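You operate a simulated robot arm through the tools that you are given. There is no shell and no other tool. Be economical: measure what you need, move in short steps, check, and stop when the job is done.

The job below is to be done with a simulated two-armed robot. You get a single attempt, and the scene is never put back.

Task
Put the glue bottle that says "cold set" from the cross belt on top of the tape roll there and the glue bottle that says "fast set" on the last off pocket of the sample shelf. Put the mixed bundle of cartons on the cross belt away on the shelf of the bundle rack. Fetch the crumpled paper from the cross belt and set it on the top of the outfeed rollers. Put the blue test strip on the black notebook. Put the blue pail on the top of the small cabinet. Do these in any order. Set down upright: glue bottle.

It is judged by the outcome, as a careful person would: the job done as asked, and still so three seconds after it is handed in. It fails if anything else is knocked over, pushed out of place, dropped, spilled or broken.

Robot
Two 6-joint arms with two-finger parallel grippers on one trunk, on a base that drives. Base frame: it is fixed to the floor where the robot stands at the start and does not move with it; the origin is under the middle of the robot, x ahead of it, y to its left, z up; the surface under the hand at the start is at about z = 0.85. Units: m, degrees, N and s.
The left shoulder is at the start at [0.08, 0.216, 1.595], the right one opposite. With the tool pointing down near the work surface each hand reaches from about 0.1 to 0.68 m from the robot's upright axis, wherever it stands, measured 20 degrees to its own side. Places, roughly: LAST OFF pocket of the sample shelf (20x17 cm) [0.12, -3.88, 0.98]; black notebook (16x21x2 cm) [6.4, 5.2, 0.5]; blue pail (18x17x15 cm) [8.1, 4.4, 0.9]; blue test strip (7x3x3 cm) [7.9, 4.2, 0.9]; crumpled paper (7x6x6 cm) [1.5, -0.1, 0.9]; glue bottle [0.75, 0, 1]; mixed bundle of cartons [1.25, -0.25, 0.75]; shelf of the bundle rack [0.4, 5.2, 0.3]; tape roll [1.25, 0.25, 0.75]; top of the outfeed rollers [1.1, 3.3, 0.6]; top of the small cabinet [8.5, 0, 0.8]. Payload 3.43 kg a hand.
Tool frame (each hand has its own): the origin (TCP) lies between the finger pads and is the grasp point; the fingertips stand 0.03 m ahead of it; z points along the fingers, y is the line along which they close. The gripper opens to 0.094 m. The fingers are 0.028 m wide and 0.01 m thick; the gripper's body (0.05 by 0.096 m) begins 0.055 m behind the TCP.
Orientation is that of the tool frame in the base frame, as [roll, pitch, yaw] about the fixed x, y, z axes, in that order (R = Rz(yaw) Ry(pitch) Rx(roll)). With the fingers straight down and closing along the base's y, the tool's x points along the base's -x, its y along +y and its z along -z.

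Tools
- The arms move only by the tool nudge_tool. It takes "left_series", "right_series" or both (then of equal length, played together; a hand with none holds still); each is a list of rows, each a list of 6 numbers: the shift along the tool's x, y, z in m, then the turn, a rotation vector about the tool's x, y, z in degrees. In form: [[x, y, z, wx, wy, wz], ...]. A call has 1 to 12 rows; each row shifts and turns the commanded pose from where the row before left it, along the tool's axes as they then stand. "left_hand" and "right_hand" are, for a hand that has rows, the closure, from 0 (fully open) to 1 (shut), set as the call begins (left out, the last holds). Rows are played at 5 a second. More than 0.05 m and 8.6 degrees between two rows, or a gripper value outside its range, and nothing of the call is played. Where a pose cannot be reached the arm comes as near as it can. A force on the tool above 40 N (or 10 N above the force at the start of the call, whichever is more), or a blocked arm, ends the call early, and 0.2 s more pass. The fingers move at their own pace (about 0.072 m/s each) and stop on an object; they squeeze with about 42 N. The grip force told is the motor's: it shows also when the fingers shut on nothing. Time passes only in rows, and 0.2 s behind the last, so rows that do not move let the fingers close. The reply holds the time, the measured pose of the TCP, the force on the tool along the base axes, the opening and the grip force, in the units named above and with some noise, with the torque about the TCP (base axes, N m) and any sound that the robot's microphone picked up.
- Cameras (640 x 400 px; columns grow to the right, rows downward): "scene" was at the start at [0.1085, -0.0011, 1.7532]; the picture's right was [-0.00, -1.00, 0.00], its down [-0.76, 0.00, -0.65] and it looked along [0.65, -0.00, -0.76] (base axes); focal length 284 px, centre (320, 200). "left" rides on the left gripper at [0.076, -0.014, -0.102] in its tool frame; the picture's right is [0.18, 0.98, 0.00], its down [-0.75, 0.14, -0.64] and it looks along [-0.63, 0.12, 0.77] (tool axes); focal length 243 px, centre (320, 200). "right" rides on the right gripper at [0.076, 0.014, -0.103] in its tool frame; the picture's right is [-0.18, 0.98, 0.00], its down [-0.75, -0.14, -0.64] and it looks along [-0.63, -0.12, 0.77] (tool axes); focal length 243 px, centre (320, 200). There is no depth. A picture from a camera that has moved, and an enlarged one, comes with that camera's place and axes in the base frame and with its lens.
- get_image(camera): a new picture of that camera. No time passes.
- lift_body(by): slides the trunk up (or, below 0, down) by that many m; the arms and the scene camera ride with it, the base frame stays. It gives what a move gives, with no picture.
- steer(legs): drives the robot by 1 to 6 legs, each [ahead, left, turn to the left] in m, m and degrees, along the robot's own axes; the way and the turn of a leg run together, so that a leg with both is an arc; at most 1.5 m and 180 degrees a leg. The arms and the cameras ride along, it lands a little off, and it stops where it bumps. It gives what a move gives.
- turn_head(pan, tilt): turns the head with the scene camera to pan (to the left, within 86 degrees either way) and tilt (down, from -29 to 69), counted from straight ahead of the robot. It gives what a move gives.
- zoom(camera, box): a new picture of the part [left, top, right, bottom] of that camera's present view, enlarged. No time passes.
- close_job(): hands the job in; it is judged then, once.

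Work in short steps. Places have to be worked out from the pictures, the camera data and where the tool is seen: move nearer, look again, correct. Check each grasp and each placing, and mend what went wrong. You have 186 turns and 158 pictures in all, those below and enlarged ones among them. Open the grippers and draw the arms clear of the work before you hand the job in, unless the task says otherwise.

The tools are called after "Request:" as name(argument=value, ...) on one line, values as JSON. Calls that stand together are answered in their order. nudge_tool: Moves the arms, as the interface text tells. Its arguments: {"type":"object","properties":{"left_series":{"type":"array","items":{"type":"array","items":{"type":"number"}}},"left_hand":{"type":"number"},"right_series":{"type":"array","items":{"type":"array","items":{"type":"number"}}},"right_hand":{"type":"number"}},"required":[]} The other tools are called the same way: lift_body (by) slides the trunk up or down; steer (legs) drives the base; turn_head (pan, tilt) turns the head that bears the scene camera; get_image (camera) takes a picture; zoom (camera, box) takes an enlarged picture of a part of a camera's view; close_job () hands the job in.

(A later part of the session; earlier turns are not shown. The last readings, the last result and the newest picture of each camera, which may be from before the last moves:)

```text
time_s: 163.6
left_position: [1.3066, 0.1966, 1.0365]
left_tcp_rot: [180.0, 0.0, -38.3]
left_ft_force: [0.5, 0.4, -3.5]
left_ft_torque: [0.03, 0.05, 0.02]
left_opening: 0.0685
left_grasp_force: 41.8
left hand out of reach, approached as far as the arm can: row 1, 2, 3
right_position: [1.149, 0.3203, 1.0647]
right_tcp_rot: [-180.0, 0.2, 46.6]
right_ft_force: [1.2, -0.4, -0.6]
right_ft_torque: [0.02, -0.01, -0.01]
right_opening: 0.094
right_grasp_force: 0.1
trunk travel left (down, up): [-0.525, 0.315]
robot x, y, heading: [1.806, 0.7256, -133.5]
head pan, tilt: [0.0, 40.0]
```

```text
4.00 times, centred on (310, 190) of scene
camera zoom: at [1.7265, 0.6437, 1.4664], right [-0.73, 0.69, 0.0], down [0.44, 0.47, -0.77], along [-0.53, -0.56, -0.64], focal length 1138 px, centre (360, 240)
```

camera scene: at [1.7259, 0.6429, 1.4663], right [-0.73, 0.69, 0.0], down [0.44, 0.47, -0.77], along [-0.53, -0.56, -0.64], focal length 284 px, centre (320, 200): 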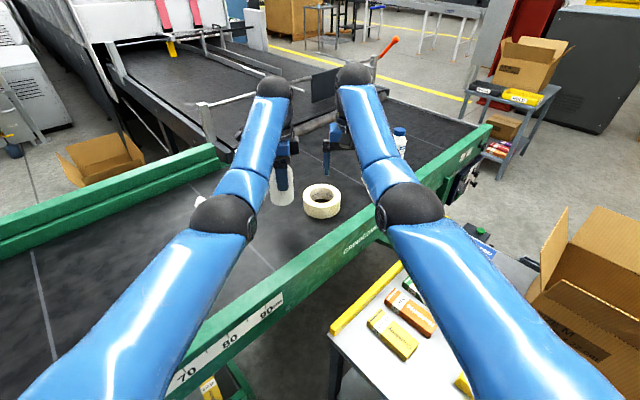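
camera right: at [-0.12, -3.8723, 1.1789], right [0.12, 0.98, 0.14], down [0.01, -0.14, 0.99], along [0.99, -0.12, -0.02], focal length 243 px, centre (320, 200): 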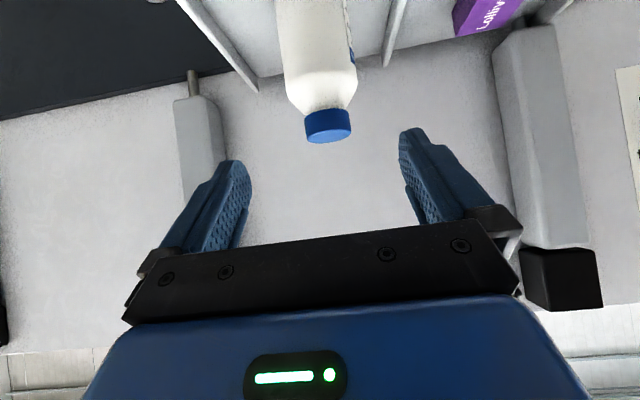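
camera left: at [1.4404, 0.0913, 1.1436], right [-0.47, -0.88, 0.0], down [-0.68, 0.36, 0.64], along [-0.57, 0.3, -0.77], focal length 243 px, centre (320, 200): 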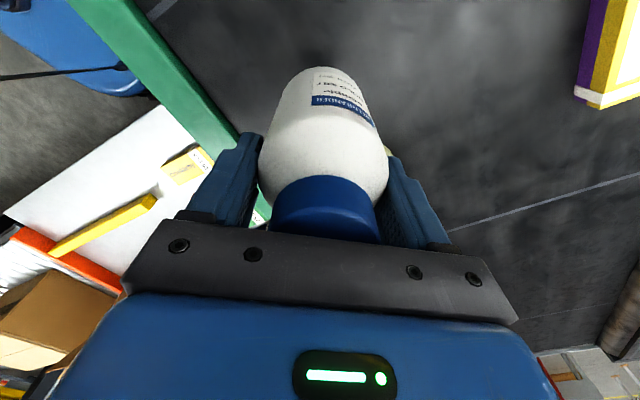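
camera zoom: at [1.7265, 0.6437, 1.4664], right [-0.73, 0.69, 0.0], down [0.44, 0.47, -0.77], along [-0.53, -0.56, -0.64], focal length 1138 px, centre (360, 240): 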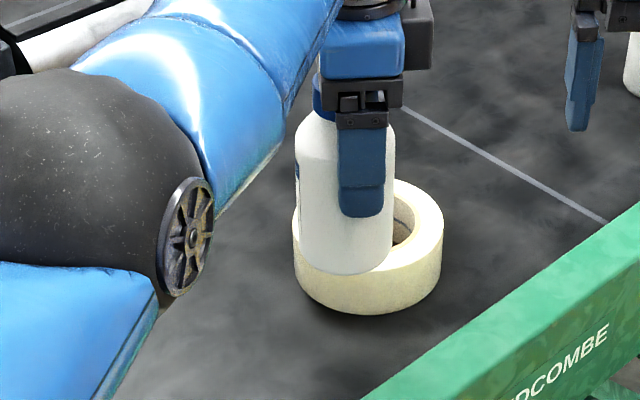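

The left arm is at full stretch 0.06 m short. Turning the base about 16° right brings the left shoulder closer without moving the wheels nearer the table.

Request:
steer(legs=[[0, 0, -16]])

Request:
get_image(camera="scene")

```text
time_s: 164.9
left_position: [1.1778, 0.3562, 1.0341]
left_tcp_rot: [-179.8, 0.0, -54.7]
left_ft_force: [-0.5, -0.1, -3.3]
left_ft_torque: [0.03, 0.01, -0.03]
left_opening: 0.0684
left_grasp_force: 42.6
right_position: [1.0614, 0.5191, 1.0642]
right_tcp_rot: [179.9, 0.3, 30.4]
right_ft_force: [0.8, -0.6, -0.9]
right_ft_torque: [-0.03, 0.0, 0.02]
right_opening: 0.0939
right_grasp_force: 0.0
trunk travel left (down, up): [-0.525, 0.315]
robot x, y, heading: [1.8068, 0.7298, -149.6]
head pan, tilt: [0.0, 40.0]
```

```text
100 pictures are left
camera scene: at [1.7058, 0.6683, 1.4663], right [-0.51, 0.86, 0.0], down [0.56, 0.33, -0.77], along [-0.66, -0.39, -0.64], focal length 284 px, centre (320, 200)
```

scene: 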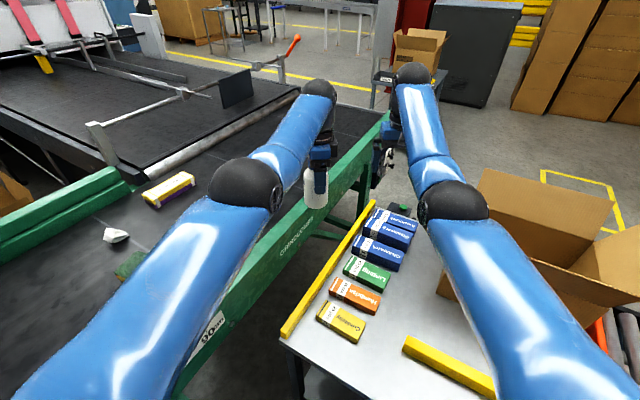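

Now I move the left hand to put the bottle's axis over (1.262, 0.159).

Request:
nudge_tool(left_series=[[0.035, 0.0, -0.005, 0, 0, 0], [0.041, 0.01, 0, 0, 0, 0], [0.041, 0.012, 0, 0, 0, 0], [0.041, 0.012, 0, 0, 0, 0], [0.041, 0.0116, 0, 0, 0, 0], [0, 0, 0, 0, 0, 0]])

Request:
zoom(camera="scene", box=[150, 100, 310, 230])

```text
time_s: 166.3
left_position: [1.2501, 0.1706, 1.042]
left_tcp_rot: [-179.9, -0.2, -54.6]
left_ft_force: [-0.3, 0.3, -3.5]
left_ft_torque: [-0.01, 0.0, 0.02]
left_opening: 0.0682
left_grasp_force: 41.8
left hand out of reach, approached as far as the arm can: row 1, 5
right_position: [1.06, 0.5204, 1.0642]
right_tcp_rot: [179.9, 0.3, 30.4]
right_ft_force: [0.0, 0.6, 0.5]
right_ft_torque: [-0.01, -0.01, 0.01]
right_opening: 0.0938
right_grasp_force: 0.0
trunk travel left (down, up): [-0.525, 0.315]
robot x, y, heading: [1.8037, 0.7307, -149.9]
head pan, tilt: [0.0, 40.0]
```

```text
3.08 times, centred on (230, 165) of scene
camera zoom: at [1.7054, 0.6698, 1.4664], right [-0.51, 0.86, 0.0], down [0.56, 0.32, -0.77], along [-0.66, -0.39, -0.64], focal length 875 px, centre (597, 308)
```

zoom: 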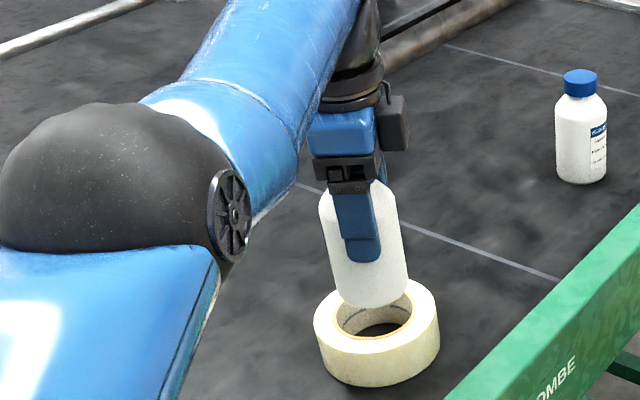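

The bottle hangs vertical with its axis about 0.036–0.041 m from the tape's centre toward me; I nudge 4 mm outward and lower.

Request:
nudge_tool(left_series=[[0, -0.004, 0.015, 0, 0, 0], [0, 0, 0.015, 0, 0, 0], [0, 0, 0.015, 0, 0, 0]])

Request:
zoom(camera="scene", box=[190, 130, 290, 230])

```text
time_s: 167.1
left_position: [1.2488, 0.1695, 0.9954]
left_tcp_rot: [-179.9, 0.0, -54.6]
left_ft_force: [0.6, 0.2, -3.5]
left_ft_torque: [0.04, -0.01, -0.01]
left_opening: 0.0682
left_grasp_force: 42.0
left hand out of reach, approached as far as the arm can: row 1
right_position: [1.0623, 0.5208, 1.0636]
right_tcp_rot: [179.9, 0.2, 30.3]
right_ft_force: [0.5, -0.1, 0.5]
right_ft_torque: [0.01, 0.03, -0.04]
right_opening: 0.0938
right_grasp_force: 0.1
trunk travel left (down, up): [-0.525, 0.315]
robot x, y, heading: [1.8063, 0.7304, -149.6]
head pan, tilt: [0.0, 40.0]
```

```text
4.00 times, centred on (240, 180) of scene
camera zoom: at [1.7054, 0.6686, 1.4663], right [-0.51, 0.86, 0.0], down [0.56, 0.33, -0.77], along [-0.66, -0.39, -0.64], focal length 1138 px, centre (640, 280)
```

zoom: 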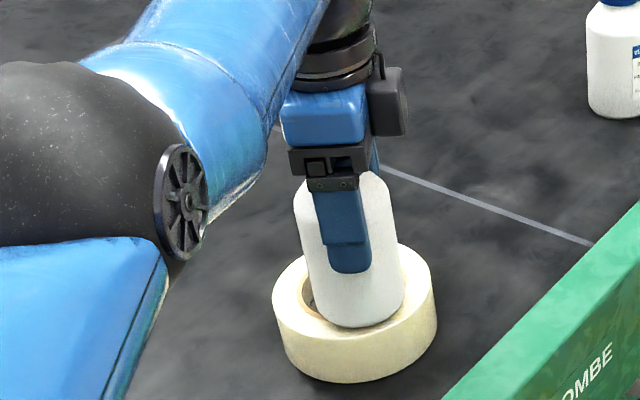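

It's about 1 cm above the ring, well placed toward the near side. I lower the rest gently.

Request:
nudge_tool(left_series=[[0, 0, 0.006, 0, 0, 0], [0, 0, 0.004, 0, 0, 0], [0, 0, 0.003, 0, 0, 0]])

Request:
zoom(camera="scene", box=[190, 130, 290, 230])

```text
time_s: 167.9
left_position: [1.2501, 0.1703, 0.9887]
left_tcp_rot: [179.5, 0.0, -54.6]
left_ft_force: [-1.4, -1.2, 20.0]
left_ft_torque: [0.39, -0.17, 0.0]
left_opening: 0.0682
left_grasp_force: 41.9
left hand out of reach, approached as far as the arm can: row 2
right_position: [1.0633, 0.521, 1.0663]
right_tcp_rot: [179.9, 0.4, 30.4]
right_ft_force: [0.8, -0.6, -0.3]
right_ft_torque: [-0.01, -0.01, 0.06]
right_opening: 0.094
right_grasp_force: 0.1
trunk travel left (down, up): [-0.525, 0.315]
robot x, y, heading: [1.8034, 0.7301, -149.3]
head pan, tilt: [0.0, 40.0]
```

```text
4.00 times, centred on (240, 180) of scene
camera zoom: at [1.7087, 0.6717, 1.4671], right [-0.51, 0.86, 0.0], down [0.55, 0.32, -0.77], along [-0.66, -0.39, -0.64], focal length 1138 px, centre (640, 280)
```

zoom: 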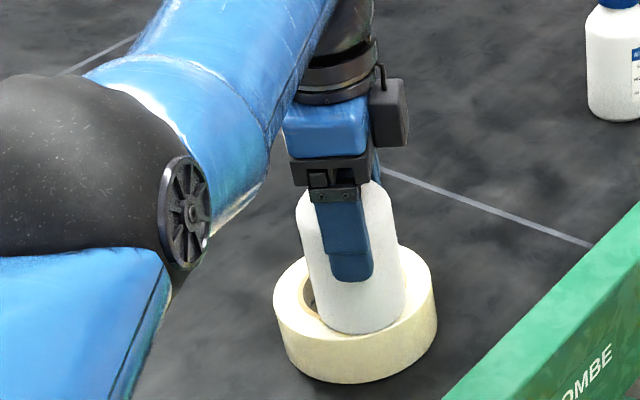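

Comparing rims in the picture, the bottle sits only ≈0.021 m off-centre, too little margin over the hole. I lift 1.2 cm, shift 0.018 m toward the camera, and look again.

Request:
nudge_tool(left_series=[[0, 0, -0.012, 0, 0, 0], [0.002, -0.018, 0, 0, 0, 0], [0, 0, 0, 0, 0, 0]])

Request:
zoom(camera="scene", box=[205, 150, 265, 230])

```text
time_s: 168.7
left_position: [1.2499, 0.1706, 0.9936]
left_tcp_rot: [-179.9, -0.1, -54.7]
left_ft_force: [-1.1, 0.6, -3.1]
left_ft_torque: [0.02, 0.02, -0.01]
left_opening: 0.0681
left_grasp_force: 41.6
left hand out of reach, approached as far as the arm can: row 2
right_position: [1.062, 0.5204, 1.0639]
right_tcp_rot: [180.0, 0.3, 30.3]
right_ft_force: [-1.0, -0.2, -0.4]
right_ft_torque: [0.01, -0.01, 0.0]
right_opening: 0.0941
right_grasp_force: 0.1
trunk travel left (down, up): [-0.525, 0.315]
robot x, y, heading: [1.8051, 0.7283, -149.9]
head pan, tilt: [0.0, 40.0]
```

```text
5.00 times, centred on (235, 190) of scene
camera zoom: at [1.7062, 0.6692, 1.4663], right [-0.51, 0.86, 0.0], down [0.56, 0.33, -0.77], along [-0.66, -0.39, -0.64], focal length 1422 px, centre (745, 250)
```

zoom: 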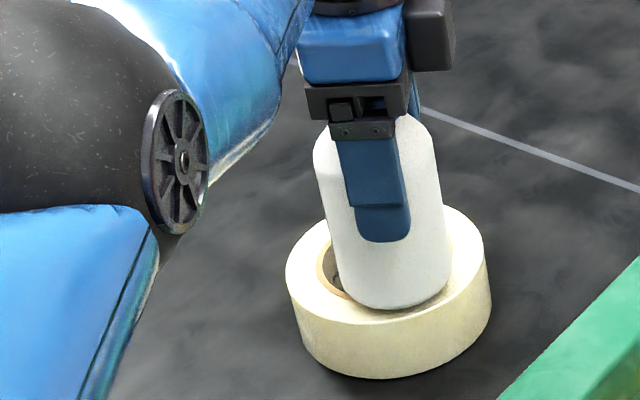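

The arm is at its upper folding limit here (shoulder too low). I raise the trunk 0.08 m and then make the shift, coming down again afterwards.

Request:
lift_body(by=0.08)

Request:
nudge_tool(left_series=[[0, 0, 0.03, 0, 0, 0], [0, 0, 0.03, 0, 0, 0], [0, 0, 0, 0, 0, 0]])

```text
time_s: 169.9
left_position: [1.2503, 0.1688, 1.0745]
left_tcp_rot: [-180.0, -0.1, -54.6]
left_ft_force: [-0.5, -0.7, -2.9]
left_ft_torque: [0.01, 0.0, 0.02]
left_opening: 0.0682
left_grasp_force: 42.6
right_position: [1.0613, 0.5191, 1.1432]
right_tcp_rot: [-180.0, 0.2, 30.5]
right_ft_force: [-0.7, 0.4, 1.3]
right_ft_torque: [0.01, 0.01, -0.01]
right_opening: 0.0941
right_grasp_force: 0.0
trunk travel left (down, up): [-0.605, 0.235]
robot x, y, heading: [1.8036, 0.7277, -149.6]
head pan, tilt: [0.0, 40.0]
```

```text
time_s: 170.7
left_position: [1.25, 0.1687, 1.0162]
left_tcp_rot: [179.9, -0.1, -54.6]
left_ft_force: [0.1, -0.3, -3.7]
left_ft_torque: [0.02, 0.01, -0.01]
left_opening: 0.0682
left_grasp_force: 41.4
right_position: [1.0616, 0.5207, 1.1445]
right_tcp_rot: [-179.9, 0.3, 30.4]
right_ft_force: [-0.1, 0.9, -1.1]
right_ft_torque: [-0.01, 0.0, 0.02]
right_opening: 0.0941
right_grasp_force: 0.2
trunk travel left (down, up): [-0.605, 0.235]
robot x, y, heading: [1.8028, 0.7307, -149.7]
head pan, tilt: [0.0, 40.0]
```

The commanded pose follows the measured one. Now the 0.018 m shift and look.

Request:
nudge_tool(left_series=[[0.002, -0.018, 0.01, 0, 0, 0], [0, 0, 0.01, 0, 0, 0]])

Request:
zoom(camera="scene", box=[205, 150, 265, 230])

```text
time_s: 171.3
left_position: [1.2536, 0.1691, 0.9943]
left_tcp_rot: [-179.9, -0.2, -54.6]
left_ft_force: [-0.3, 0.0, -3.2]
left_ft_torque: [0.02, 0.02, -0.01]
left_opening: 0.0684
left_grasp_force: 42.4
left hand out of reach, approached as far as the arm can: row 1
right_position: [1.0612, 0.52, 1.1442]
right_tcp_rot: [179.9, 0.3, 30.4]
right_ft_force: [0.3, 0.1, 0.2]
right_ft_torque: [0.04, 0.02, 0.0]
right_opening: 0.0938
right_grasp_force: 0.0
trunk travel left (down, up): [-0.605, 0.235]
robot x, y, heading: [1.8023, 0.7274, -149.6]
head pan, tilt: [0.0, 40.0]
```

```text
5.00 times, centred on (235, 190) of scene
camera zoom: at [1.7055, 0.6685, 1.5463], right [-0.51, 0.86, 0.0], down [0.56, 0.33, -0.77], along [-0.66, -0.39, -0.64], focal length 1422 px, centre (745, 250)
```

zoom: 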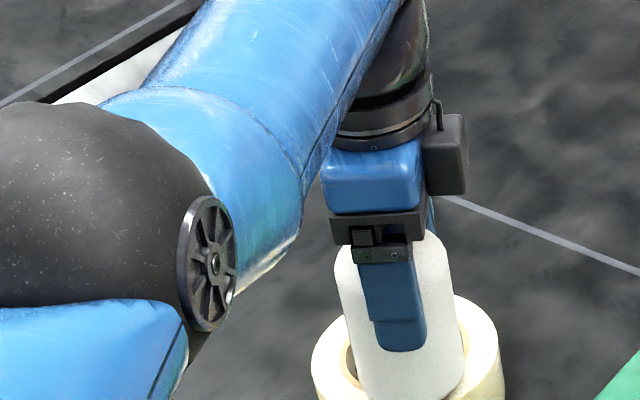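

The arm barely moved, but that direction is straight backward for the base, so I back the base up 0.015 m instead.

Request:
steer(legs=[[-0.015, 0, 0]])

Request:
zoom(camera="scene", box=[200, 150, 280, 250])

```text
time_s: 172.1
left_position: [1.2636, 0.1759, 0.9925]
left_tcp_rot: [-179.8, -0.1, -54.5]
left_ft_force: [0.4, -0.7, -4.3]
left_ft_torque: [0.01, 0.0, 0.01]
left_opening: 0.0682
left_grasp_force: 42.0
right_position: [1.0703, 0.5265, 1.1393]
right_tcp_rot: [-179.9, 0.0, 30.4]
right_ft_force: [-0.5, -0.7, -0.7]
right_ft_torque: [0.02, -0.06, 0.03]
right_opening: 0.094
right_grasp_force: 0.0
trunk travel left (down, up): [-0.605, 0.235]
robot x, y, heading: [1.8189, 0.7365, -149.8]
head pan, tilt: [0.0, 40.0]
```

```text
4.00 times, centred on (240, 200) of scene
camera zoom: at [1.7139, 0.6736, 1.5458], right [-0.51, 0.86, 0.0], down [0.56, 0.33, -0.76], along [-0.66, -0.39, -0.65], focal length 1138 px, centre (640, 200)
```

zoom: 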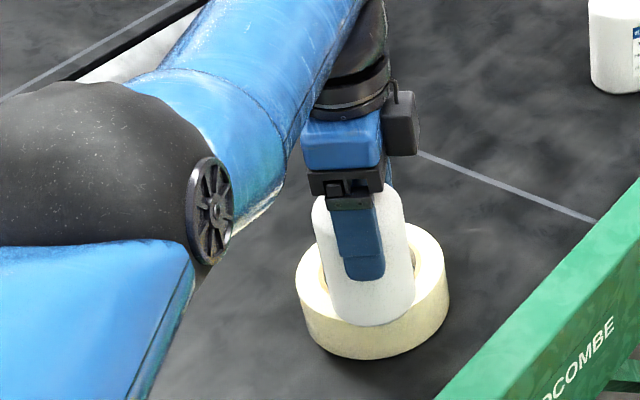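

I enlarge more to compare rims.

Request:
zoom(camera="scene", box=[268, 202, 318, 242])

```text
10.00 times, centred on (293, 222) of scene
camera zoom: at [1.7139, 0.6736, 1.5458], right [-0.51, 0.86, 0.0], down [0.56, 0.33, -0.76], along [-0.66, -0.39, -0.65], focal length 2844 px, centre (590, -20)
```

zoom: 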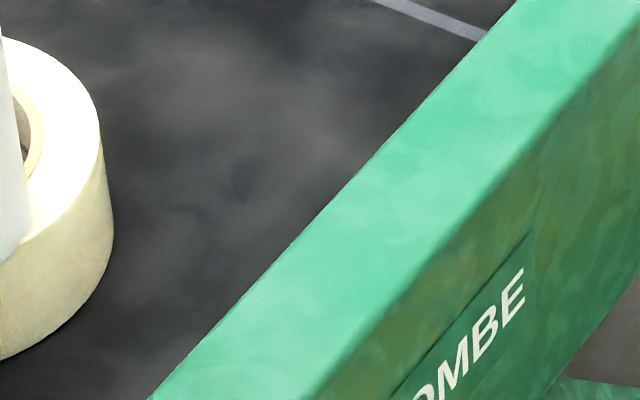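

I aimed the box wrong; the tape is near original pixel (253, 220).

Request:
zoom(camera="scene", box=[229, 212, 277, 242])

```text
13.33 times, centred on (253, 227) of scene
camera zoom: at [1.7139, 0.6736, 1.5458], right [-0.51, 0.86, 0.0], down [0.56, 0.33, -0.76], along [-0.66, -0.39, -0.65], focal length 3792 px, centre (1213, -160)
```

zoom: 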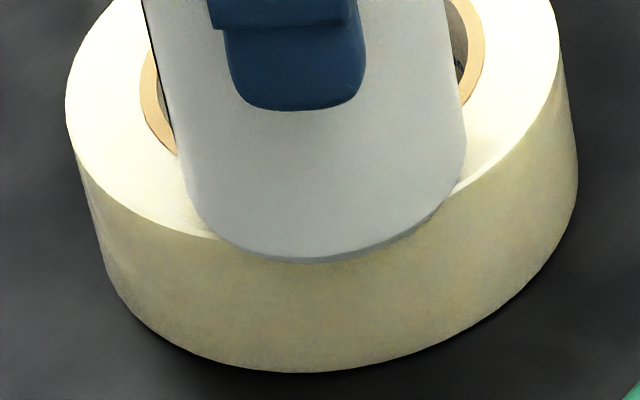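

Now the bottle overhangs the rim slightly: axis ≈0.035 m off-centre. I try for 6 mm more by the arm while lowering to contact.

Request:
nudge_tool(left_series=[[0, -0.006, 0, 0, 0, 0], [0, 0, 0.003, 0, 0, 0], [0, 0, 0.003, 0, 0, 0]])

Request:
zoom(camera="scene", box=[229, 212, 277, 242])

```text
time_s: 172.9
left_position: [1.2669, 0.1769, 0.9886]
left_tcp_rot: [-179.9, -0.2, -54.6]
left_ft_force: [0.2, 0.4, -4.3]
left_ft_torque: [-0.01, 0.0, 0.03]
left_opening: 0.0685
left_grasp_force: 41.4
left hand out of reach, approached as far as the arm can: row 1
right_position: [1.0746, 0.5282, 1.1435]
right_tcp_rot: [-180.0, 0.2, 30.4]
right_ft_force: [-0.7, -0.2, -0.1]
right_ft_torque: [0.02, -0.03, 0.01]
right_opening: 0.0941
right_grasp_force: 0.0
trunk travel left (down, up): [-0.605, 0.235]
robot x, y, heading: [1.8193, 0.734, -149.8]
head pan, tilt: [0.0, 40.0]
```

```text
13.33 times, centred on (253, 227) of scene
camera zoom: at [1.7183, 0.6764, 1.5464], right [-0.51, 0.86, 0.0], down [0.56, 0.33, -0.77], along [-0.66, -0.39, -0.64], focal length 3792 px, centre (1213, -160)
```

zoom: 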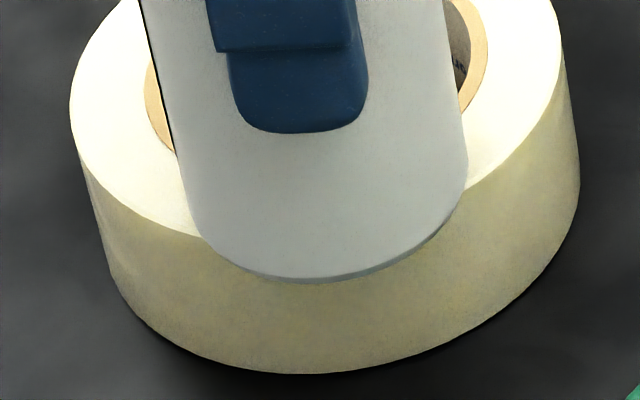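

Axis now about 0.039 m off-centre. I lower further in 3 mm steps to contact.

Request:
nudge_tool(left_series=[[0, 0, 0.003, 0, 0, 0], [0, 0, 0.002, 0, 0, 0]])

```text
time_s: 173.5
left_position: [1.2681, 0.1789, 0.9885]
left_tcp_rot: [179.8, -0.2, -54.5]
left_ft_force: [2.2, -0.8, 15.4]
left_ft_torque: [0.24, 0.05, -0.04]
left_opening: 0.0682
left_grasp_force: 42.0
right_position: [1.0774, 0.5297, 1.1468]
right_tcp_rot: [-180.0, 0.3, 30.3]
right_ft_force: [0.2, 0.1, -0.2]
right_ft_torque: [0.0, -0.03, 0.02]
right_opening: 0.0938
right_grasp_force: 0.1
trunk travel left (down, up): [-0.605, 0.235]
robot x, y, heading: [1.8176, 0.7375, -149.6]
head pan, tilt: [0.0, 40.0]
```

Contact with about 19 N. I open only slightly (to ~0.078 m) so the fingers still guard the bottle, and look.

Request:
nudge_tool(left_series=[[0, 0, 0, 0, 0, 0], [0, 0, 0, 0, 0, 0], [0, 0, 0, 0, 0, 0]], left_hand=0.17)

Request:
zoom(camera="scene", box=[205, 165, 285, 245])

```text
time_s: 174.3
left_position: [1.2668, 0.1788, 0.9829]
left_tcp_rot: [-179.9, -0.1, -54.7]
left_ft_force: [-0.7, 0.1, 0.1]
left_ft_torque: [0.02, -0.02, 0.0]
left_opening: 0.0781
left_grasp_force: 0.1
right_position: [1.0738, 0.5284, 1.1442]
right_tcp_rot: [-180.0, 0.3, 30.3]
right_ft_force: [-0.3, 0.3, 0.5]
right_ft_torque: [-0.05, 0.02, 0.01]
right_opening: 0.0939
right_grasp_force: 0.0
trunk travel left (down, up): [-0.605, 0.235]
robot x, y, heading: [1.8168, 0.7352, -149.7]
head pan, tilt: [0.0, 40.0]
```

```text
5.00 times, centred on (245, 205) of scene
camera zoom: at [1.719, 0.6767, 1.5464], right [-0.51, 0.86, 0.0], down [0.55, 0.33, -0.77], along [-0.66, -0.39, -0.64], focal length 1422 px, centre (695, 175)
```

zoom: 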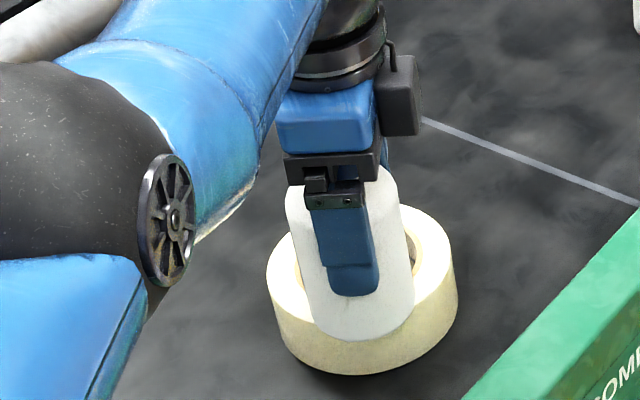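

It stands. I open fully and raise by the trunk, which goes straight up.

Request:
nudge_tool(left_series=[[0, 0, 0, 0, 0, 0], [0, 0, 0, 0, 0, 0]], left_hand=0)

Request:
lift_body(by=0.14)

Request:
get_image(camera="scene")

```text
time_s: 174.9
left_position: [1.2665, 0.1783, 0.9846]
left_tcp_rot: [-179.8, -0.1, -54.6]
left_ft_force: [-0.2, -0.1, 0.5]
left_ft_torque: [-0.01, -0.02, -0.02]
left_opening: 0.0942
left_grasp_force: 0.1
right_position: [1.0738, 0.5275, 1.1435]
right_tcp_rot: [180.0, 0.4, 30.4]
right_ft_force: [0.1, 0.5, -0.6]
right_ft_torque: [-0.02, 0.02, 0.0]
right_opening: 0.094
right_grasp_force: 0.0
trunk travel left (down, up): [-0.605, 0.235]
robot x, y, heading: [1.8176, 0.7362, -149.7]
head pan, tilt: [0.0, 40.0]
```

```text
time_s: 176.5
left_position: [1.2678, 0.1791, 1.1247]
left_tcp_rot: [-179.9, -0.1, -54.6]
left_ft_force: [-0.7, -0.4, -0.2]
left_ft_torque: [-0.01, 0.03, 0.01]
left_opening: 0.094
left_grasp_force: 0.1
right_position: [1.074, 0.5287, 1.2837]
right_tcp_rot: [-180.0, 0.2, 30.4]
right_ft_force: [0.1, -0.3, 0.2]
right_ft_torque: [-0.04, 0.03, -0.02]
right_opening: 0.0938
right_grasp_force: 0.0
trunk travel left (down, up): [-0.745, 0.095]
robot x, y, heading: [1.8217, 0.7308, -149.5]
head pan, tilt: [0.0, 40.0]
```

```text
89 pictures are left
camera scene: at [1.7186, 0.6766, 1.6863], right [-0.51, 0.86, 0.0], down [0.56, 0.33, -0.77], along [-0.66, -0.39, -0.64], focal length 284 px, centre (320, 200)
```

scene: 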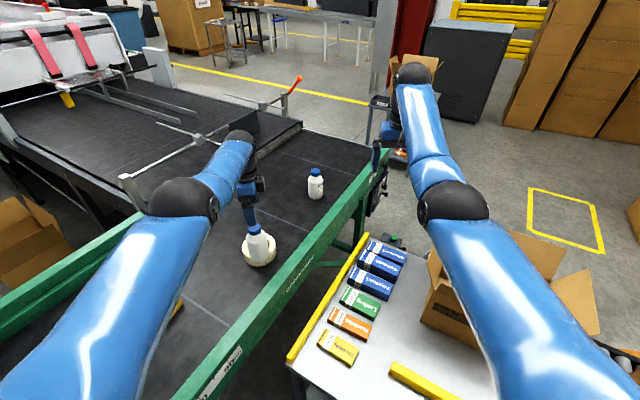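

The cold-set bottle stands on the roll. I back away, turn to about -109°, and straighten the left hand before going for the bundle.

Request:
steer(legs=[[-0.35, 0, 0], [0, 0, 40]])

Request:
nudge_tool(left_series=[[0, 0, 0, 0, 0, -8.5], [0, 0, 0, 0, 0, -8.5], [0, 0, 0, 0, 0, -8.5], [0, 0, 0, 0, 0, -8.5], [0, 0, 0, 0, 0, -8.5], [0, 0, 0, 0, 0, -8.5], [0, 0, 0, 0, 0, -8.5], [0, 0, 0, 0, 0, -8.5], [0, 0, 0, 0, 0, -8.5], [0, 0, 0, 0, 0, -8.5]], right_series=[[0, 0, 0, 0, -8.3, 0], [0, 0, 0, 0, -8.3, 0], [0, 0, 0, 0, -8.3, 0], [0, 0, 0, 0, -8.3, 0], [0, 0, 0, 0, -8.3, 0], [0, 0, 0, 0, 0, 0], [0, 0, 0, 0, 0, 0], [0, 0, 0, 0, 0, 0], [0, 0, 0, 0, 0, 0], [0, 0, 0, 0, 0, 0]])

Request:
get_image(camera="scene")

```text
time_s: 180.6
left_position: [2.0515, 0.1281, 1.1265]
left_tcp_rot: [-179.8, 0.0, -14.5]
left_ft_force: [0.4, -0.8, -0.4]
left_ft_torque: [-0.01, 0.0, -0.01]
left_opening: 0.0934
left_grasp_force: 0.1
right_position: [1.6768, 0.2718, 1.284]
right_tcp_rot: [179.9, 0.4, 70.5]
right_ft_force: [-0.5, 0.4, -0.1]
right_ft_torque: [-0.01, 0.0, 0.02]
right_opening: 0.0941
right_grasp_force: 0.0
trunk travel left (down, up): [-0.745, 0.095]
robot x, y, heading: [2.1129, 0.9089, -109.6]
head pan, tilt: [0.0, 40.0]
```

```text
time_s: 182.8
left_position: [2.0517, 0.127, 1.125]
left_tcp_rot: [179.8, -0.2, 70.7]
left_ft_force: [1.3, 0.3, -0.1]
left_ft_torque: [-0.03, 0.02, 0.01]
left_opening: 0.094
left_grasp_force: 0.0
right_position: [1.6766, 0.2654, 1.2838]
right_tcp_rot: [180.0, 41.7, 70.5]
right_ft_force: [0.5, -0.1, 0.2]
right_ft_torque: [0.02, -0.01, 0.0]
right_opening: 0.0942
right_grasp_force: 0.1
right hand out of reach, approached as far as the arm can: row 1
trunk travel left (down, up): [-0.745, 0.095]
robot x, y, heading: [2.1166, 0.9081, -109.3]
head pan, tilt: [0.0, 40.0]
```

```text
88 pictures are left
camera scene: at [2.0751, 0.7995, 1.6864], right [-0.94, 0.33, 0.0], down [0.21, 0.61, -0.77], along [-0.26, -0.72, -0.64], focal length 284 px, centre (320, 200)
```

scene: 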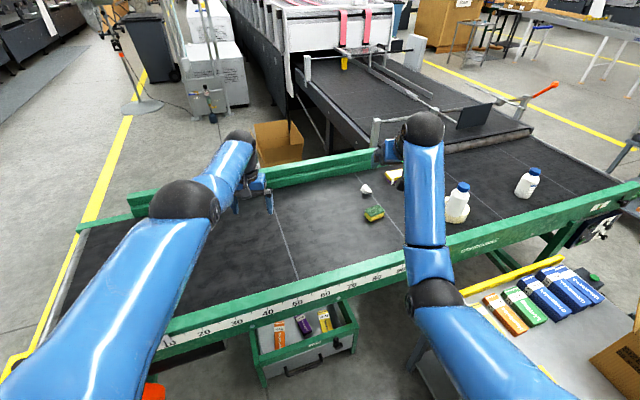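

Before approaching I raise the left hand so it stays above the belt rail when the trunk goes down 0.3 m for reach.

Request:
nudge_tool(left_series=[[0, 0, -0.04, 0, 0, 0], [0, 0, -0.04, 0, 0, 0], [0, 0, -0.04, 0, 0, 0]])

Request:
lift_body(by=-0.28)

Request:
get_image(camera="right")

```text
time_s: 183.6
left_position: [2.0503, 0.1249, 1.2462]
left_tcp_rot: [179.9, -0.1, 70.5]
left_ft_force: [-0.8, -0.2, 1.0]
left_ft_torque: [0.01, 0.01, -0.01]
left_opening: 0.0941
left_grasp_force: 0.2
left hand out of reach, approached as far as the arm can: row 2
right_position: [1.6762, 0.2667, 1.2824]
right_tcp_rot: [-180.0, 41.8, 70.6]
right_ft_force: [-0.7, 0.7, 1.2]
right_ft_torque: [-0.01, 0.0, 0.04]
right_opening: 0.094
right_grasp_force: 0.1
trunk travel left (down, up): [-0.745, 0.095]
robot x, y, heading: [2.1125, 0.9096, -109.4]
head pan, tilt: [0.0, 40.0]
```

```text
time_s: 186.5
left_position: [2.0506, 0.1245, 0.9672]
left_tcp_rot: [179.9, 0.0, 70.5]
left_ft_force: [0.0, -0.1, 0.7]
left_ft_torque: [-0.02, 0.01, 0.04]
left_opening: 0.0941
left_grasp_force: 0.1
right_position: [1.6771, 0.2661, 1.0038]
right_tcp_rot: [180.0, 41.8, 70.5]
right_ft_force: [-0.5, 1.1, 0.6]
right_ft_torque: [-0.02, 0.02, 0.0]
right_opening: 0.0938
right_grasp_force: 0.1
trunk travel left (down, up): [-0.465, 0.375]
robot x, y, heading: [2.1127, 0.9084, -109.4]
head pan, tilt: [0.0, 40.0]
```

```text
87 pictures are left
camera right: at [1.7313, 0.3785, 1.0287], right [0.88, -0.46, 0.12], down [-0.18, -0.08, 0.98], along [-0.44, -0.89, -0.15], focal length 243 px, centre (320, 200)
```

right: 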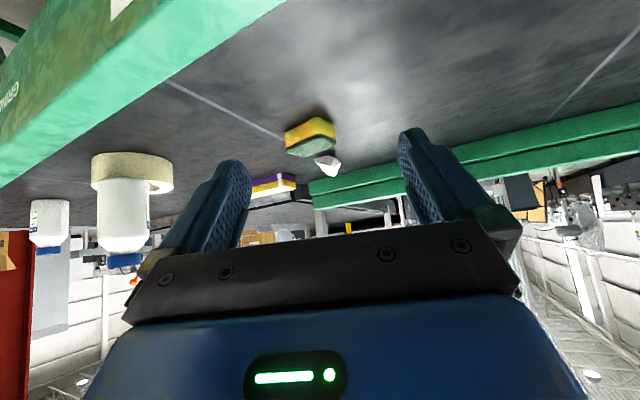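

Clear. I drive to about (1.83, 0.70).

Request:
steer(legs=[[0.29, -0.2, 0]])

Request:
get_image(camera="scene")

Request:
get_image(camera="right")

```text
time_s: 188.8
left_position: [1.7561, -0.0937, 0.9675]
left_tcp_rot: [-180.0, 0.0, 70.6]
left_ft_force: [0.2, 0.3, -0.3]
left_ft_torque: [0.0, -0.02, 0.01]
left_opening: 0.0938
left_grasp_force: 0.1
right_position: [1.3839, 0.0457, 1.0034]
right_tcp_rot: [-180.0, 41.8, 70.6]
right_ft_force: [-0.3, -0.9, 0.4]
right_ft_torque: [-0.02, 0.01, -0.02]
right_opening: 0.094
right_grasp_force: 0.1
trunk travel left (down, up): [-0.465, 0.375]
robot x, y, heading: [1.8155, 0.6888, -109.3]
head pan, tilt: [0.0, 40.0]
```

```text
86 pictures are left
camera scene: at [1.7806, 0.5814, 1.4065], right [-0.94, 0.33, 0.0], down [0.21, 0.61, -0.77], along [-0.25, -0.72, -0.64], focal length 284 px, centre (320, 200)
```

scene: 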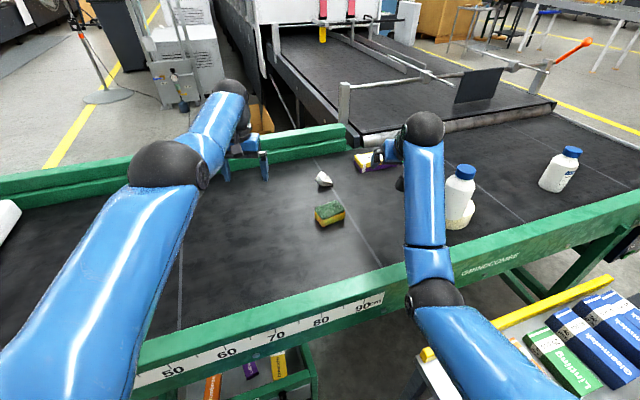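

```text
85 pictures are left
camera right: at [1.4375, 0.1592, 1.029], right [0.88, -0.46, 0.12], down [-0.18, -0.08, 0.98], along [-0.44, -0.89, -0.15], focal length 243 px, centre (320, 200)
```

right: 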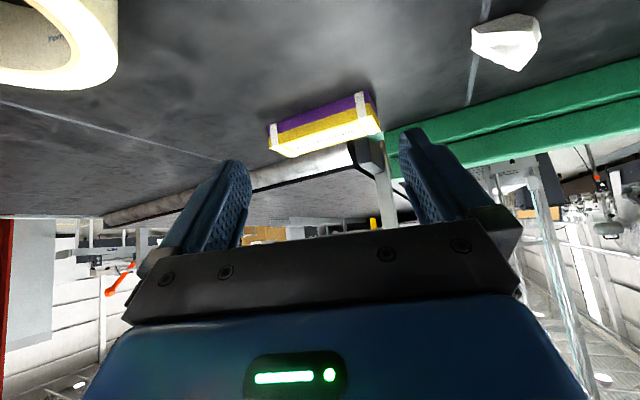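

The bundle is a 0.15×0.062 m pack lying along x at about (1.297, -0.157); from here a vertical grip is out of reach. The far side of the belt (x>1.45, y<-0.35) is open floor, so I'll go around the belt's end. First back off, raise the trunk, and straighten the right hand.

Request:
steer(legs=[[-0.35, 0, 0]])

Request:
lift_body(by=0.36)

Request:
nudge_tool(right_series=[[0, 0, 0, 0, 8.3, 0], [0, 0, 0, 0, 8.3, 0], [0, 0, 0, 0, 8.3, 0], [0, 0, 0, 0, 8.3, 0], [0, 0, 0, 0, 8.3, 0]])

Request:
steer(legs=[[0, 0, 109.3]])

Request:
turn_head(pan=-30, tilt=25)

Request:
get_image(camera="scene")

```text
time_s: 191.1
left_position: [1.8769, 0.2416, 0.9659]
left_tcp_rot: [179.9, -0.1, 70.7]
left_ft_force: [-1.0, -1.1, -1.3]
left_ft_torque: [0.01, -0.02, 0.01]
left_opening: 0.0943
left_grasp_force: 0.0
right_position: [1.5017, 0.3831, 1.0025]
right_tcp_rot: [-180.0, 41.7, 70.8]
right_ft_force: [-1.3, -0.5, 0.1]
right_ft_torque: [-0.01, -0.03, -0.02]
right_opening: 0.0939
right_grasp_force: 0.1
trunk travel left (down, up): [-0.465, 0.375]
robot x, y, heading: [1.9362, 1.0286, -109.5]
head pan, tilt: [0.0, 40.0]
```

```text
time_s: 194.6
left_position: [1.8752, 0.2425, 1.3269]
left_tcp_rot: [180.0, -0.2, 70.7]
left_ft_force: [-0.5, 0.1, -0.4]
left_ft_torque: [-0.02, 0.0, -0.01]
left_opening: 0.0943
left_grasp_force: 0.0
right_position: [1.5019, 0.3817, 1.3631]
right_tcp_rot: [-180.0, 41.7, 70.7]
right_ft_force: [0.3, 0.7, -1.1]
right_ft_torque: [-0.01, 0.02, -0.03]
right_opening: 0.094
right_grasp_force: 0.0
trunk travel left (down, up): [-0.825, 0.015]
robot x, y, heading: [1.9369, 1.0289, -109.2]
head pan, tilt: [0.0, 40.0]
```

```text
time_s: 195.8
left_position: [1.8765, 0.2413, 1.3249]
left_tcp_rot: [180.0, 0.0, 70.7]
left_ft_force: [-0.4, 0.0, 1.3]
left_ft_torque: [0.01, 0.0, 0.02]
left_opening: 0.0939
left_grasp_force: 0.1
right_position: [1.5015, 0.3819, 1.3626]
right_tcp_rot: [-180.0, 0.2, 70.7]
right_ft_force: [-0.3, 0.4, 0.1]
right_ft_torque: [-0.01, -0.04, -0.01]
right_opening: 0.0943
right_grasp_force: 0.2
trunk travel left (down, up): [-0.825, 0.015]
robot x, y, heading: [1.9355, 1.0285, -109.4]
head pan, tilt: [0.0, 40.0]
```

```text
time_s: 200.7
left_position: [2.7041, 1.2077, 1.3258]
left_tcp_rot: [179.9, 0.0, 178.3]
left_ft_force: [-0.1, -0.1, 1.1]
left_ft_torque: [0.01, 0.01, -0.01]
left_opening: 0.0939
left_grasp_force: 0.1
right_position: [2.6813, 0.8084, 1.3625]
right_tcp_rot: [179.8, 0.2, 178.3]
right_ft_force: [-0.5, 0.1, -0.5]
right_ft_torque: [0.02, 0.02, -0.01]
right_opening: 0.0939
right_grasp_force: 0.0
trunk travel left (down, up): [-0.825, 0.015]
robot x, y, heading: [1.9366, 1.0255, -1.6]
head pan, tilt: [0.0, 40.0]
```

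```text
time_s: 201.7
left_position: [2.7035, 1.2068, 1.3256]
left_tcp_rot: [179.9, -0.1, 178.4]
left_ft_force: [0.0, -0.7, 0.2]
left_ft_torque: [-0.01, -0.01, 0.01]
left_opening: 0.094
left_grasp_force: 0.1
right_position: [2.6819, 0.8077, 1.3637]
right_tcp_rot: [-180.0, 0.1, 178.3]
right_ft_force: [0.8, 0.2, 0.1]
right_ft_torque: [0.03, -0.02, -0.01]
right_opening: 0.0941
right_grasp_force: 0.1
trunk travel left (down, up): [-0.825, 0.015]
robot x, y, heading: [1.9369, 1.0269, -1.4]
head pan, tilt: [-30.0, 25.0]
```

```text
84 pictures are left
camera scene: at [2.0462, 0.9777, 1.7897], right [-0.53, -0.85, 0.0], down [-0.36, 0.22, -0.91], along [0.77, -0.48, -0.42], focal length 284 px, centre (320, 200)
```

scene: 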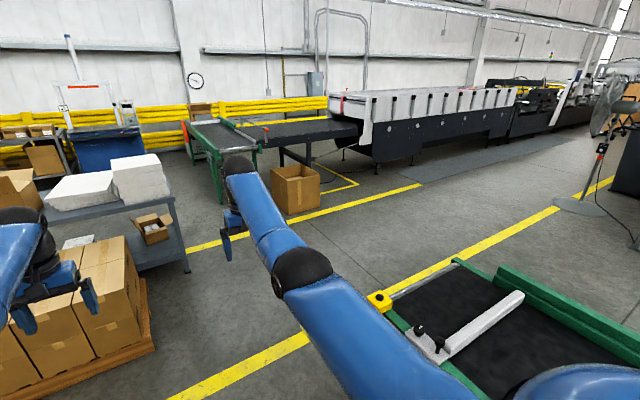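

The way round the belt end is clear. I drive around it.

Request:
steer(legs=[[1.25, 0, 1.4], [0, 0, -90], [1.3, 0, 0], [0.45, 0, 0], [0, 0, -90], [0.9, 0, 0]])

Request:
turn_head(pan=-10, tilt=40)

Request:
get_image(camera="scene")

```text
time_s: 228.3
left_position: [1.4415, -0.9231, 1.3267]
left_tcp_rot: [179.9, 0.0, -0.2]
left_ft_force: [0.9, 0.4, -0.5]
left_ft_torque: [0.01, 0.04, -0.01]
left_opening: 0.0937
left_grasp_force: 0.0
right_position: [1.4517, -0.5229, 1.3635]
right_tcp_rot: [-179.9, 0.3, -0.2]
right_ft_force: [0.6, -0.2, 0.5]
right_ft_torque: [-0.02, 0.02, -0.04]
right_opening: 0.0941
right_grasp_force: 0.1
trunk travel left (down, up): [-0.825, 0.015]
robot x, y, heading: [2.2025, -0.7228, 179.9]
head pan, tilt: [-30.0, 25.0]
```

```text
time_s: 229.2
left_position: [1.4396, -0.9228, 1.3258]
left_tcp_rot: [180.0, -0.1, -0.2]
left_ft_force: [-0.1, -0.8, -0.4]
left_ft_torque: [0.03, 0.03, -0.01]
left_opening: 0.0939
left_grasp_force: 0.1
right_position: [1.4506, -0.5233, 1.3643]
right_tcp_rot: [-180.0, 0.3, -0.2]
right_ft_force: [-0.1, 0.2, -0.2]
right_ft_torque: [-0.01, 0.01, 0.01]
right_opening: 0.094
right_grasp_force: 0.0
trunk travel left (down, up): [-0.825, 0.015]
robot x, y, heading: [2.2015, -0.7199, 179.6]
head pan, tilt: [-10.0, 40.0]
```

```text
83 pictures are left
camera scene: at [2.0885, -0.7087, 1.7665], right [0.18, 0.98, 0.0], down [0.63, -0.11, -0.77], along [-0.75, 0.14, -0.64], focal length 284 px, centre (320, 200)
```

scene: 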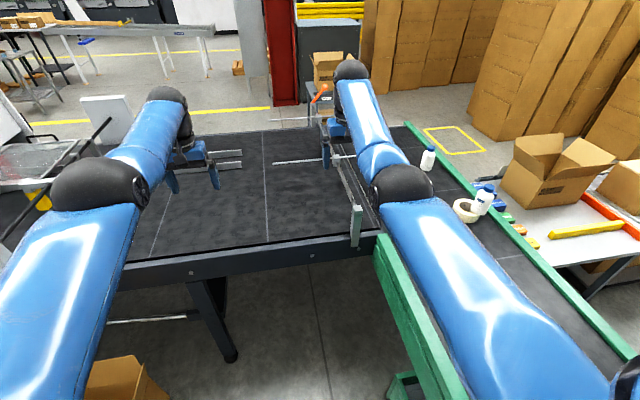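

The floor here is free. I drive to about (1.82, -0.70), turn to heading 150° and lower the trunk 0.16 m.

Request:
steer(legs=[[0.38, 0.0, 0], [0, 0, -30]])

Request:
lift_body(by=-0.16)

Request:
turn_head(pan=-20, tilt=50)

Request:
get_image(camera="scene")

```text
time_s: 233.0
left_position: [1.0603, -0.5157, 1.3267]
left_tcp_rot: [-180.0, -0.1, -30.1]
left_ft_force: [0.1, 0.2, 0.4]
left_ft_torque: [0.0, -0.04, -0.04]
left_opening: 0.094
left_grasp_force: 0.0
right_position: [1.2708, -0.1738, 1.3638]
right_tcp_rot: [-179.7, 0.3, -30.2]
right_ft_force: [-0.4, -0.2, -0.7]
right_ft_torque: [0.01, 0.0, 0.01]
right_opening: 0.094
right_grasp_force: 0.1
trunk travel left (down, up): [-0.825, 0.015]
robot x, y, heading: [1.8247, -0.7194, 149.7]
head pan, tilt: [-10.0, 40.0]
```

```text
time_s: 234.9
left_position: [1.0612, -0.5132, 1.1665]
left_tcp_rot: [179.9, -0.1, -30.1]
left_ft_force: [1.2, 0.3, -0.1]
left_ft_torque: [-0.01, -0.02, -0.01]
left_opening: 0.094
left_grasp_force: 0.1
right_position: [1.2695, -0.173, 1.2034]
right_tcp_rot: [-179.9, 0.3, -30.1]
right_ft_force: [0.9, -0.2, 0.6]
right_ft_torque: [0.02, -0.05, 0.02]
right_opening: 0.0941
right_grasp_force: 0.1
trunk travel left (down, up): [-0.665, 0.175]
robot x, y, heading: [1.8232, -0.7209, 149.7]
head pan, tilt: [-10.0, 40.0]
```

```text
time_s: 235.6
left_position: [1.0615, -0.5138, 1.1664]
left_tcp_rot: [179.9, 0.1, -30.1]
left_ft_force: [0.4, 0.5, 0.9]
left_ft_torque: [-0.02, 0.01, 0.01]
left_opening: 0.094
left_grasp_force: 0.0
right_position: [1.2707, -0.1723, 1.204]
right_tcp_rot: [179.9, 0.3, -30.1]
right_ft_force: [0.2, -0.5, 0.2]
right_ft_torque: [0.01, -0.02, 0.0]
right_opening: 0.0942
right_grasp_force: 0.0
trunk travel left (down, up): [-0.665, 0.175]
robot x, y, heading: [1.821, -0.7172, 149.8]
head pan, tilt: [-20.0, 50.0]
```

```text
82 pictures are left
camera scene: at [1.7464, -0.6464, 1.5923], right [0.77, 0.64, 0.0], down [0.49, -0.59, -0.64], along [-0.41, 0.49, -0.77], focal length 284 px, centre (320, 200)
```

scene: 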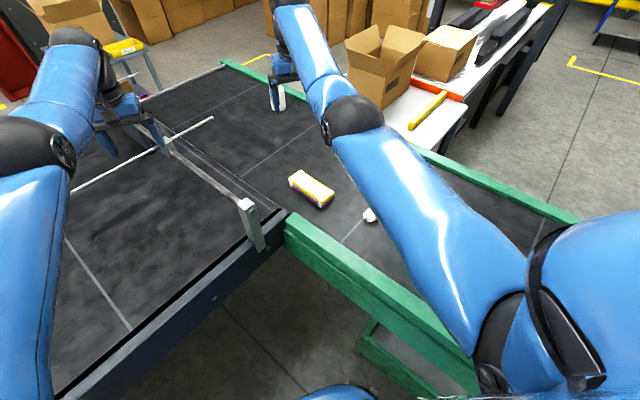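

I zoom on the bundle to fix its corners and orientation.

Request:
zoom(camera="scene", box=[275, 155, 395, 235])

Request:
get_image(camera="right")

```text
5.00 times, centred on (335, 195) of scene
camera zoom: at [1.7464, -0.6464, 1.5923], right [0.77, 0.64, 0.0], down [0.49, -0.59, -0.64], along [-0.41, 0.49, -0.77], focal length 1422 px, centre (245, 225)
```

zoom: 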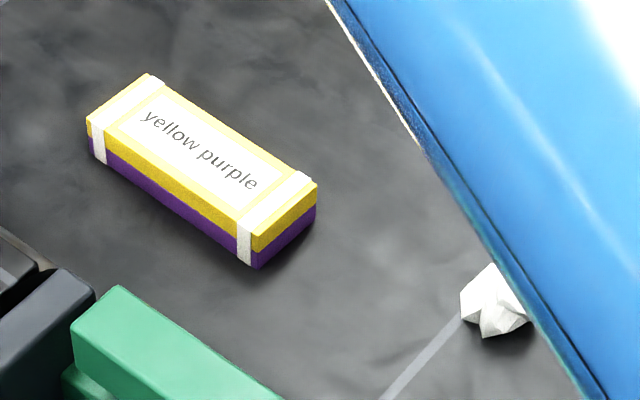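

```text
80 pictures are left
camera right: at [1.3286, -0.2241, 1.305], right [-0.65, -0.76, 0.0], down [-0.58, 0.5, 0.65], along [-0.49, 0.42, -0.76], focal length 243 px, centre (320, 200)
```

right: 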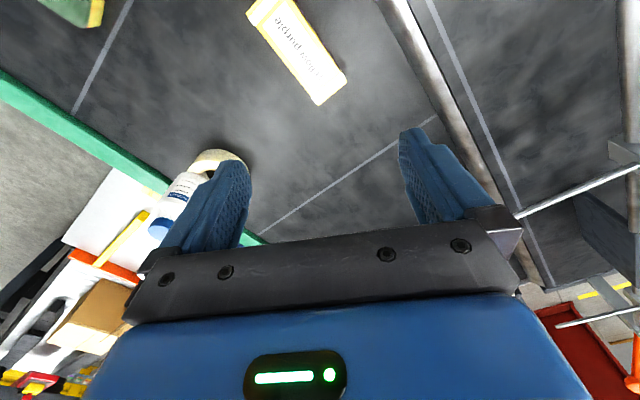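

Bundle: x 1.228–1.385, y -0.196…-0.140, top 0.888; paper at about (1.524, -0.136). I turn the right hand to close along y, centre it and come down to z≈0.95.

Request:
nudge_tool(right_series=[[0, 0, 0, 0, 0, -7.5], [0, 0, 0, 0, 0, -7.5], [0, 0, 0, 0, 0, -7.5], [0, 0, 0, 0, 0, -7.5], [0.035, -0.004, 0.02, 0, 0, 0], [0, 0, 0.045, 0, 0, 0], [0, 0, 0.045, 0, 0, 0], [0, 0, 0.045, 0, 0, 0], [0, 0, 0.045, 0, 0, 0], [0, 0, 0.045, 0, 0, 0], [0, 0, 0, 0, 0, 0]], right_hand=0)

Request:
get_image(camera="right")

Request:
get_image(camera="scene")

```text
time_s: 238.0
left_position: [1.0617, -0.5141, 1.166]
left_tcp_rot: [179.9, -0.1, -30.2]
left_ft_force: [0.0, 0.0, -1.1]
left_ft_torque: [-0.02, 0.01, -0.04]
left_opening: 0.0942
left_grasp_force: 0.0
right_position: [1.289, -0.1576, 0.9565]
right_tcp_rot: [-179.9, 0.4, -0.1]
right_ft_force: [-0.7, 0.1, -0.8]
right_ft_torque: [0.0, 0.02, 0.0]
right_opening: 0.0941
right_grasp_force: 0.1
right hand out of reach, approached as far as the arm can: row 5, 10
trunk travel left (down, up): [-0.665, 0.175]
robot x, y, heading: [1.82, -0.7221, 149.8]
head pan, tilt: [-20.0, 50.0]
```

```text
79 pictures are left
camera right: at [1.3649, -0.1737, 1.0593], right [-0.19, -0.98, 0.0], down [-0.75, 0.14, 0.65], along [-0.63, 0.12, -0.76], focal length 243 px, centre (320, 200)
```

right: 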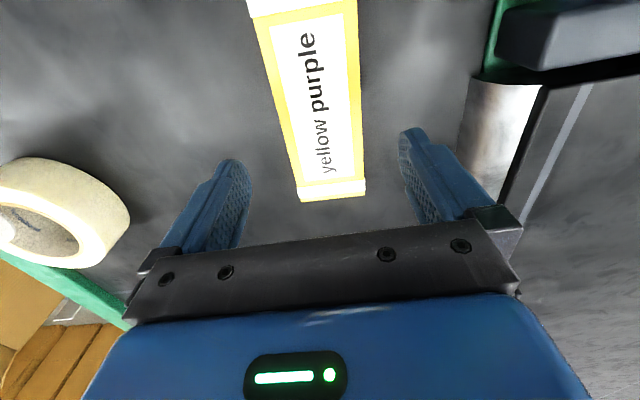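

```text
78 pictures are left
camera scene: at [1.7467, -0.6466, 1.5923], right [0.77, 0.64, 0.0], down [0.49, -0.59, -0.64], along [-0.41, 0.49, -0.77], focal length 284 px, centre (320, 200)
```

scene: 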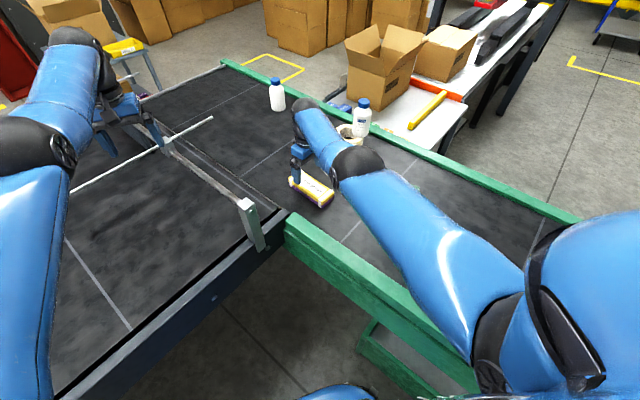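

The bundle's centre line is at y≈-0.163. I adjust a few millimetres and descend by lowering the trunk 0.07 m.

Request:
nudge_tool(right_series=[[0.01, 0.005, 0, 0, 0, 0], [0, 0, 0, 0, 0, 0]])

Request:
lift_body(by=-0.07)

Request:
get_image(camera="right")

```text
time_s: 238.6
left_position: [1.0617, -0.5136, 1.1655]
left_tcp_rot: [179.9, 0.0, -30.2]
left_ft_force: [-0.4, 0.4, 0.2]
left_ft_torque: [0.0, 0.0, -0.03]
left_opening: 0.0941
left_grasp_force: 0.0
right_position: [1.2993, -0.1626, 0.9578]
right_tcp_rot: [-179.8, 0.2, -0.1]
right_ft_force: [-1.2, -0.2, 0.0]
right_ft_torque: [-0.03, 0.01, 0.0]
right_opening: 0.0942
right_grasp_force: 0.1
trunk travel left (down, up): [-0.665, 0.175]
robot x, y, heading: [1.8226, -0.7178, 149.8]
head pan, tilt: [-20.0, 50.0]
```

```text
time_s: 239.7
left_position: [1.0611, -0.5138, 1.0966]
left_tcp_rot: [179.8, -0.1, -30.1]
left_ft_force: [0.7, -0.3, 0.2]
left_ft_torque: [0.0, -0.03, 0.02]
left_opening: 0.094
left_grasp_force: 0.0
right_position: [1.2991, -0.1632, 0.8874]
right_tcp_rot: [-179.9, 0.3, -0.1]
right_ft_force: [0.4, -1.5, 0.1]
right_ft_torque: [0.01, -0.01, 0.0]
right_opening: 0.0939
right_grasp_force: 0.1
trunk travel left (down, up): [-0.595, 0.245]
robot x, y, heading: [1.8211, -0.7195, 149.8]
head pan, tilt: [-20.0, 50.0]
```

```text
77 pictures are left
camera right: at [1.375, -0.1782, 0.9891], right [-0.19, -0.98, 0.0], down [-0.75, 0.14, 0.65], along [-0.63, 0.12, -0.76], focal length 243 px, centre (320, 200)
```

right: 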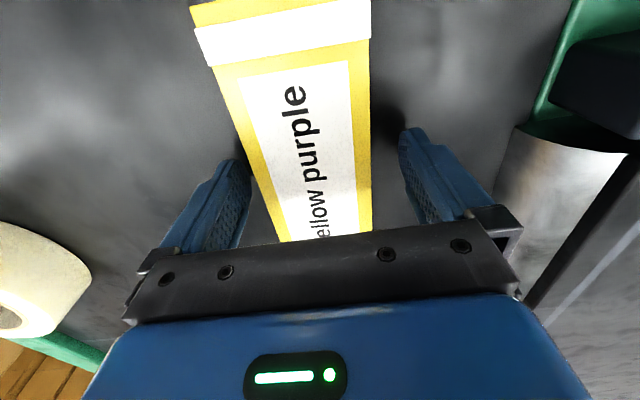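

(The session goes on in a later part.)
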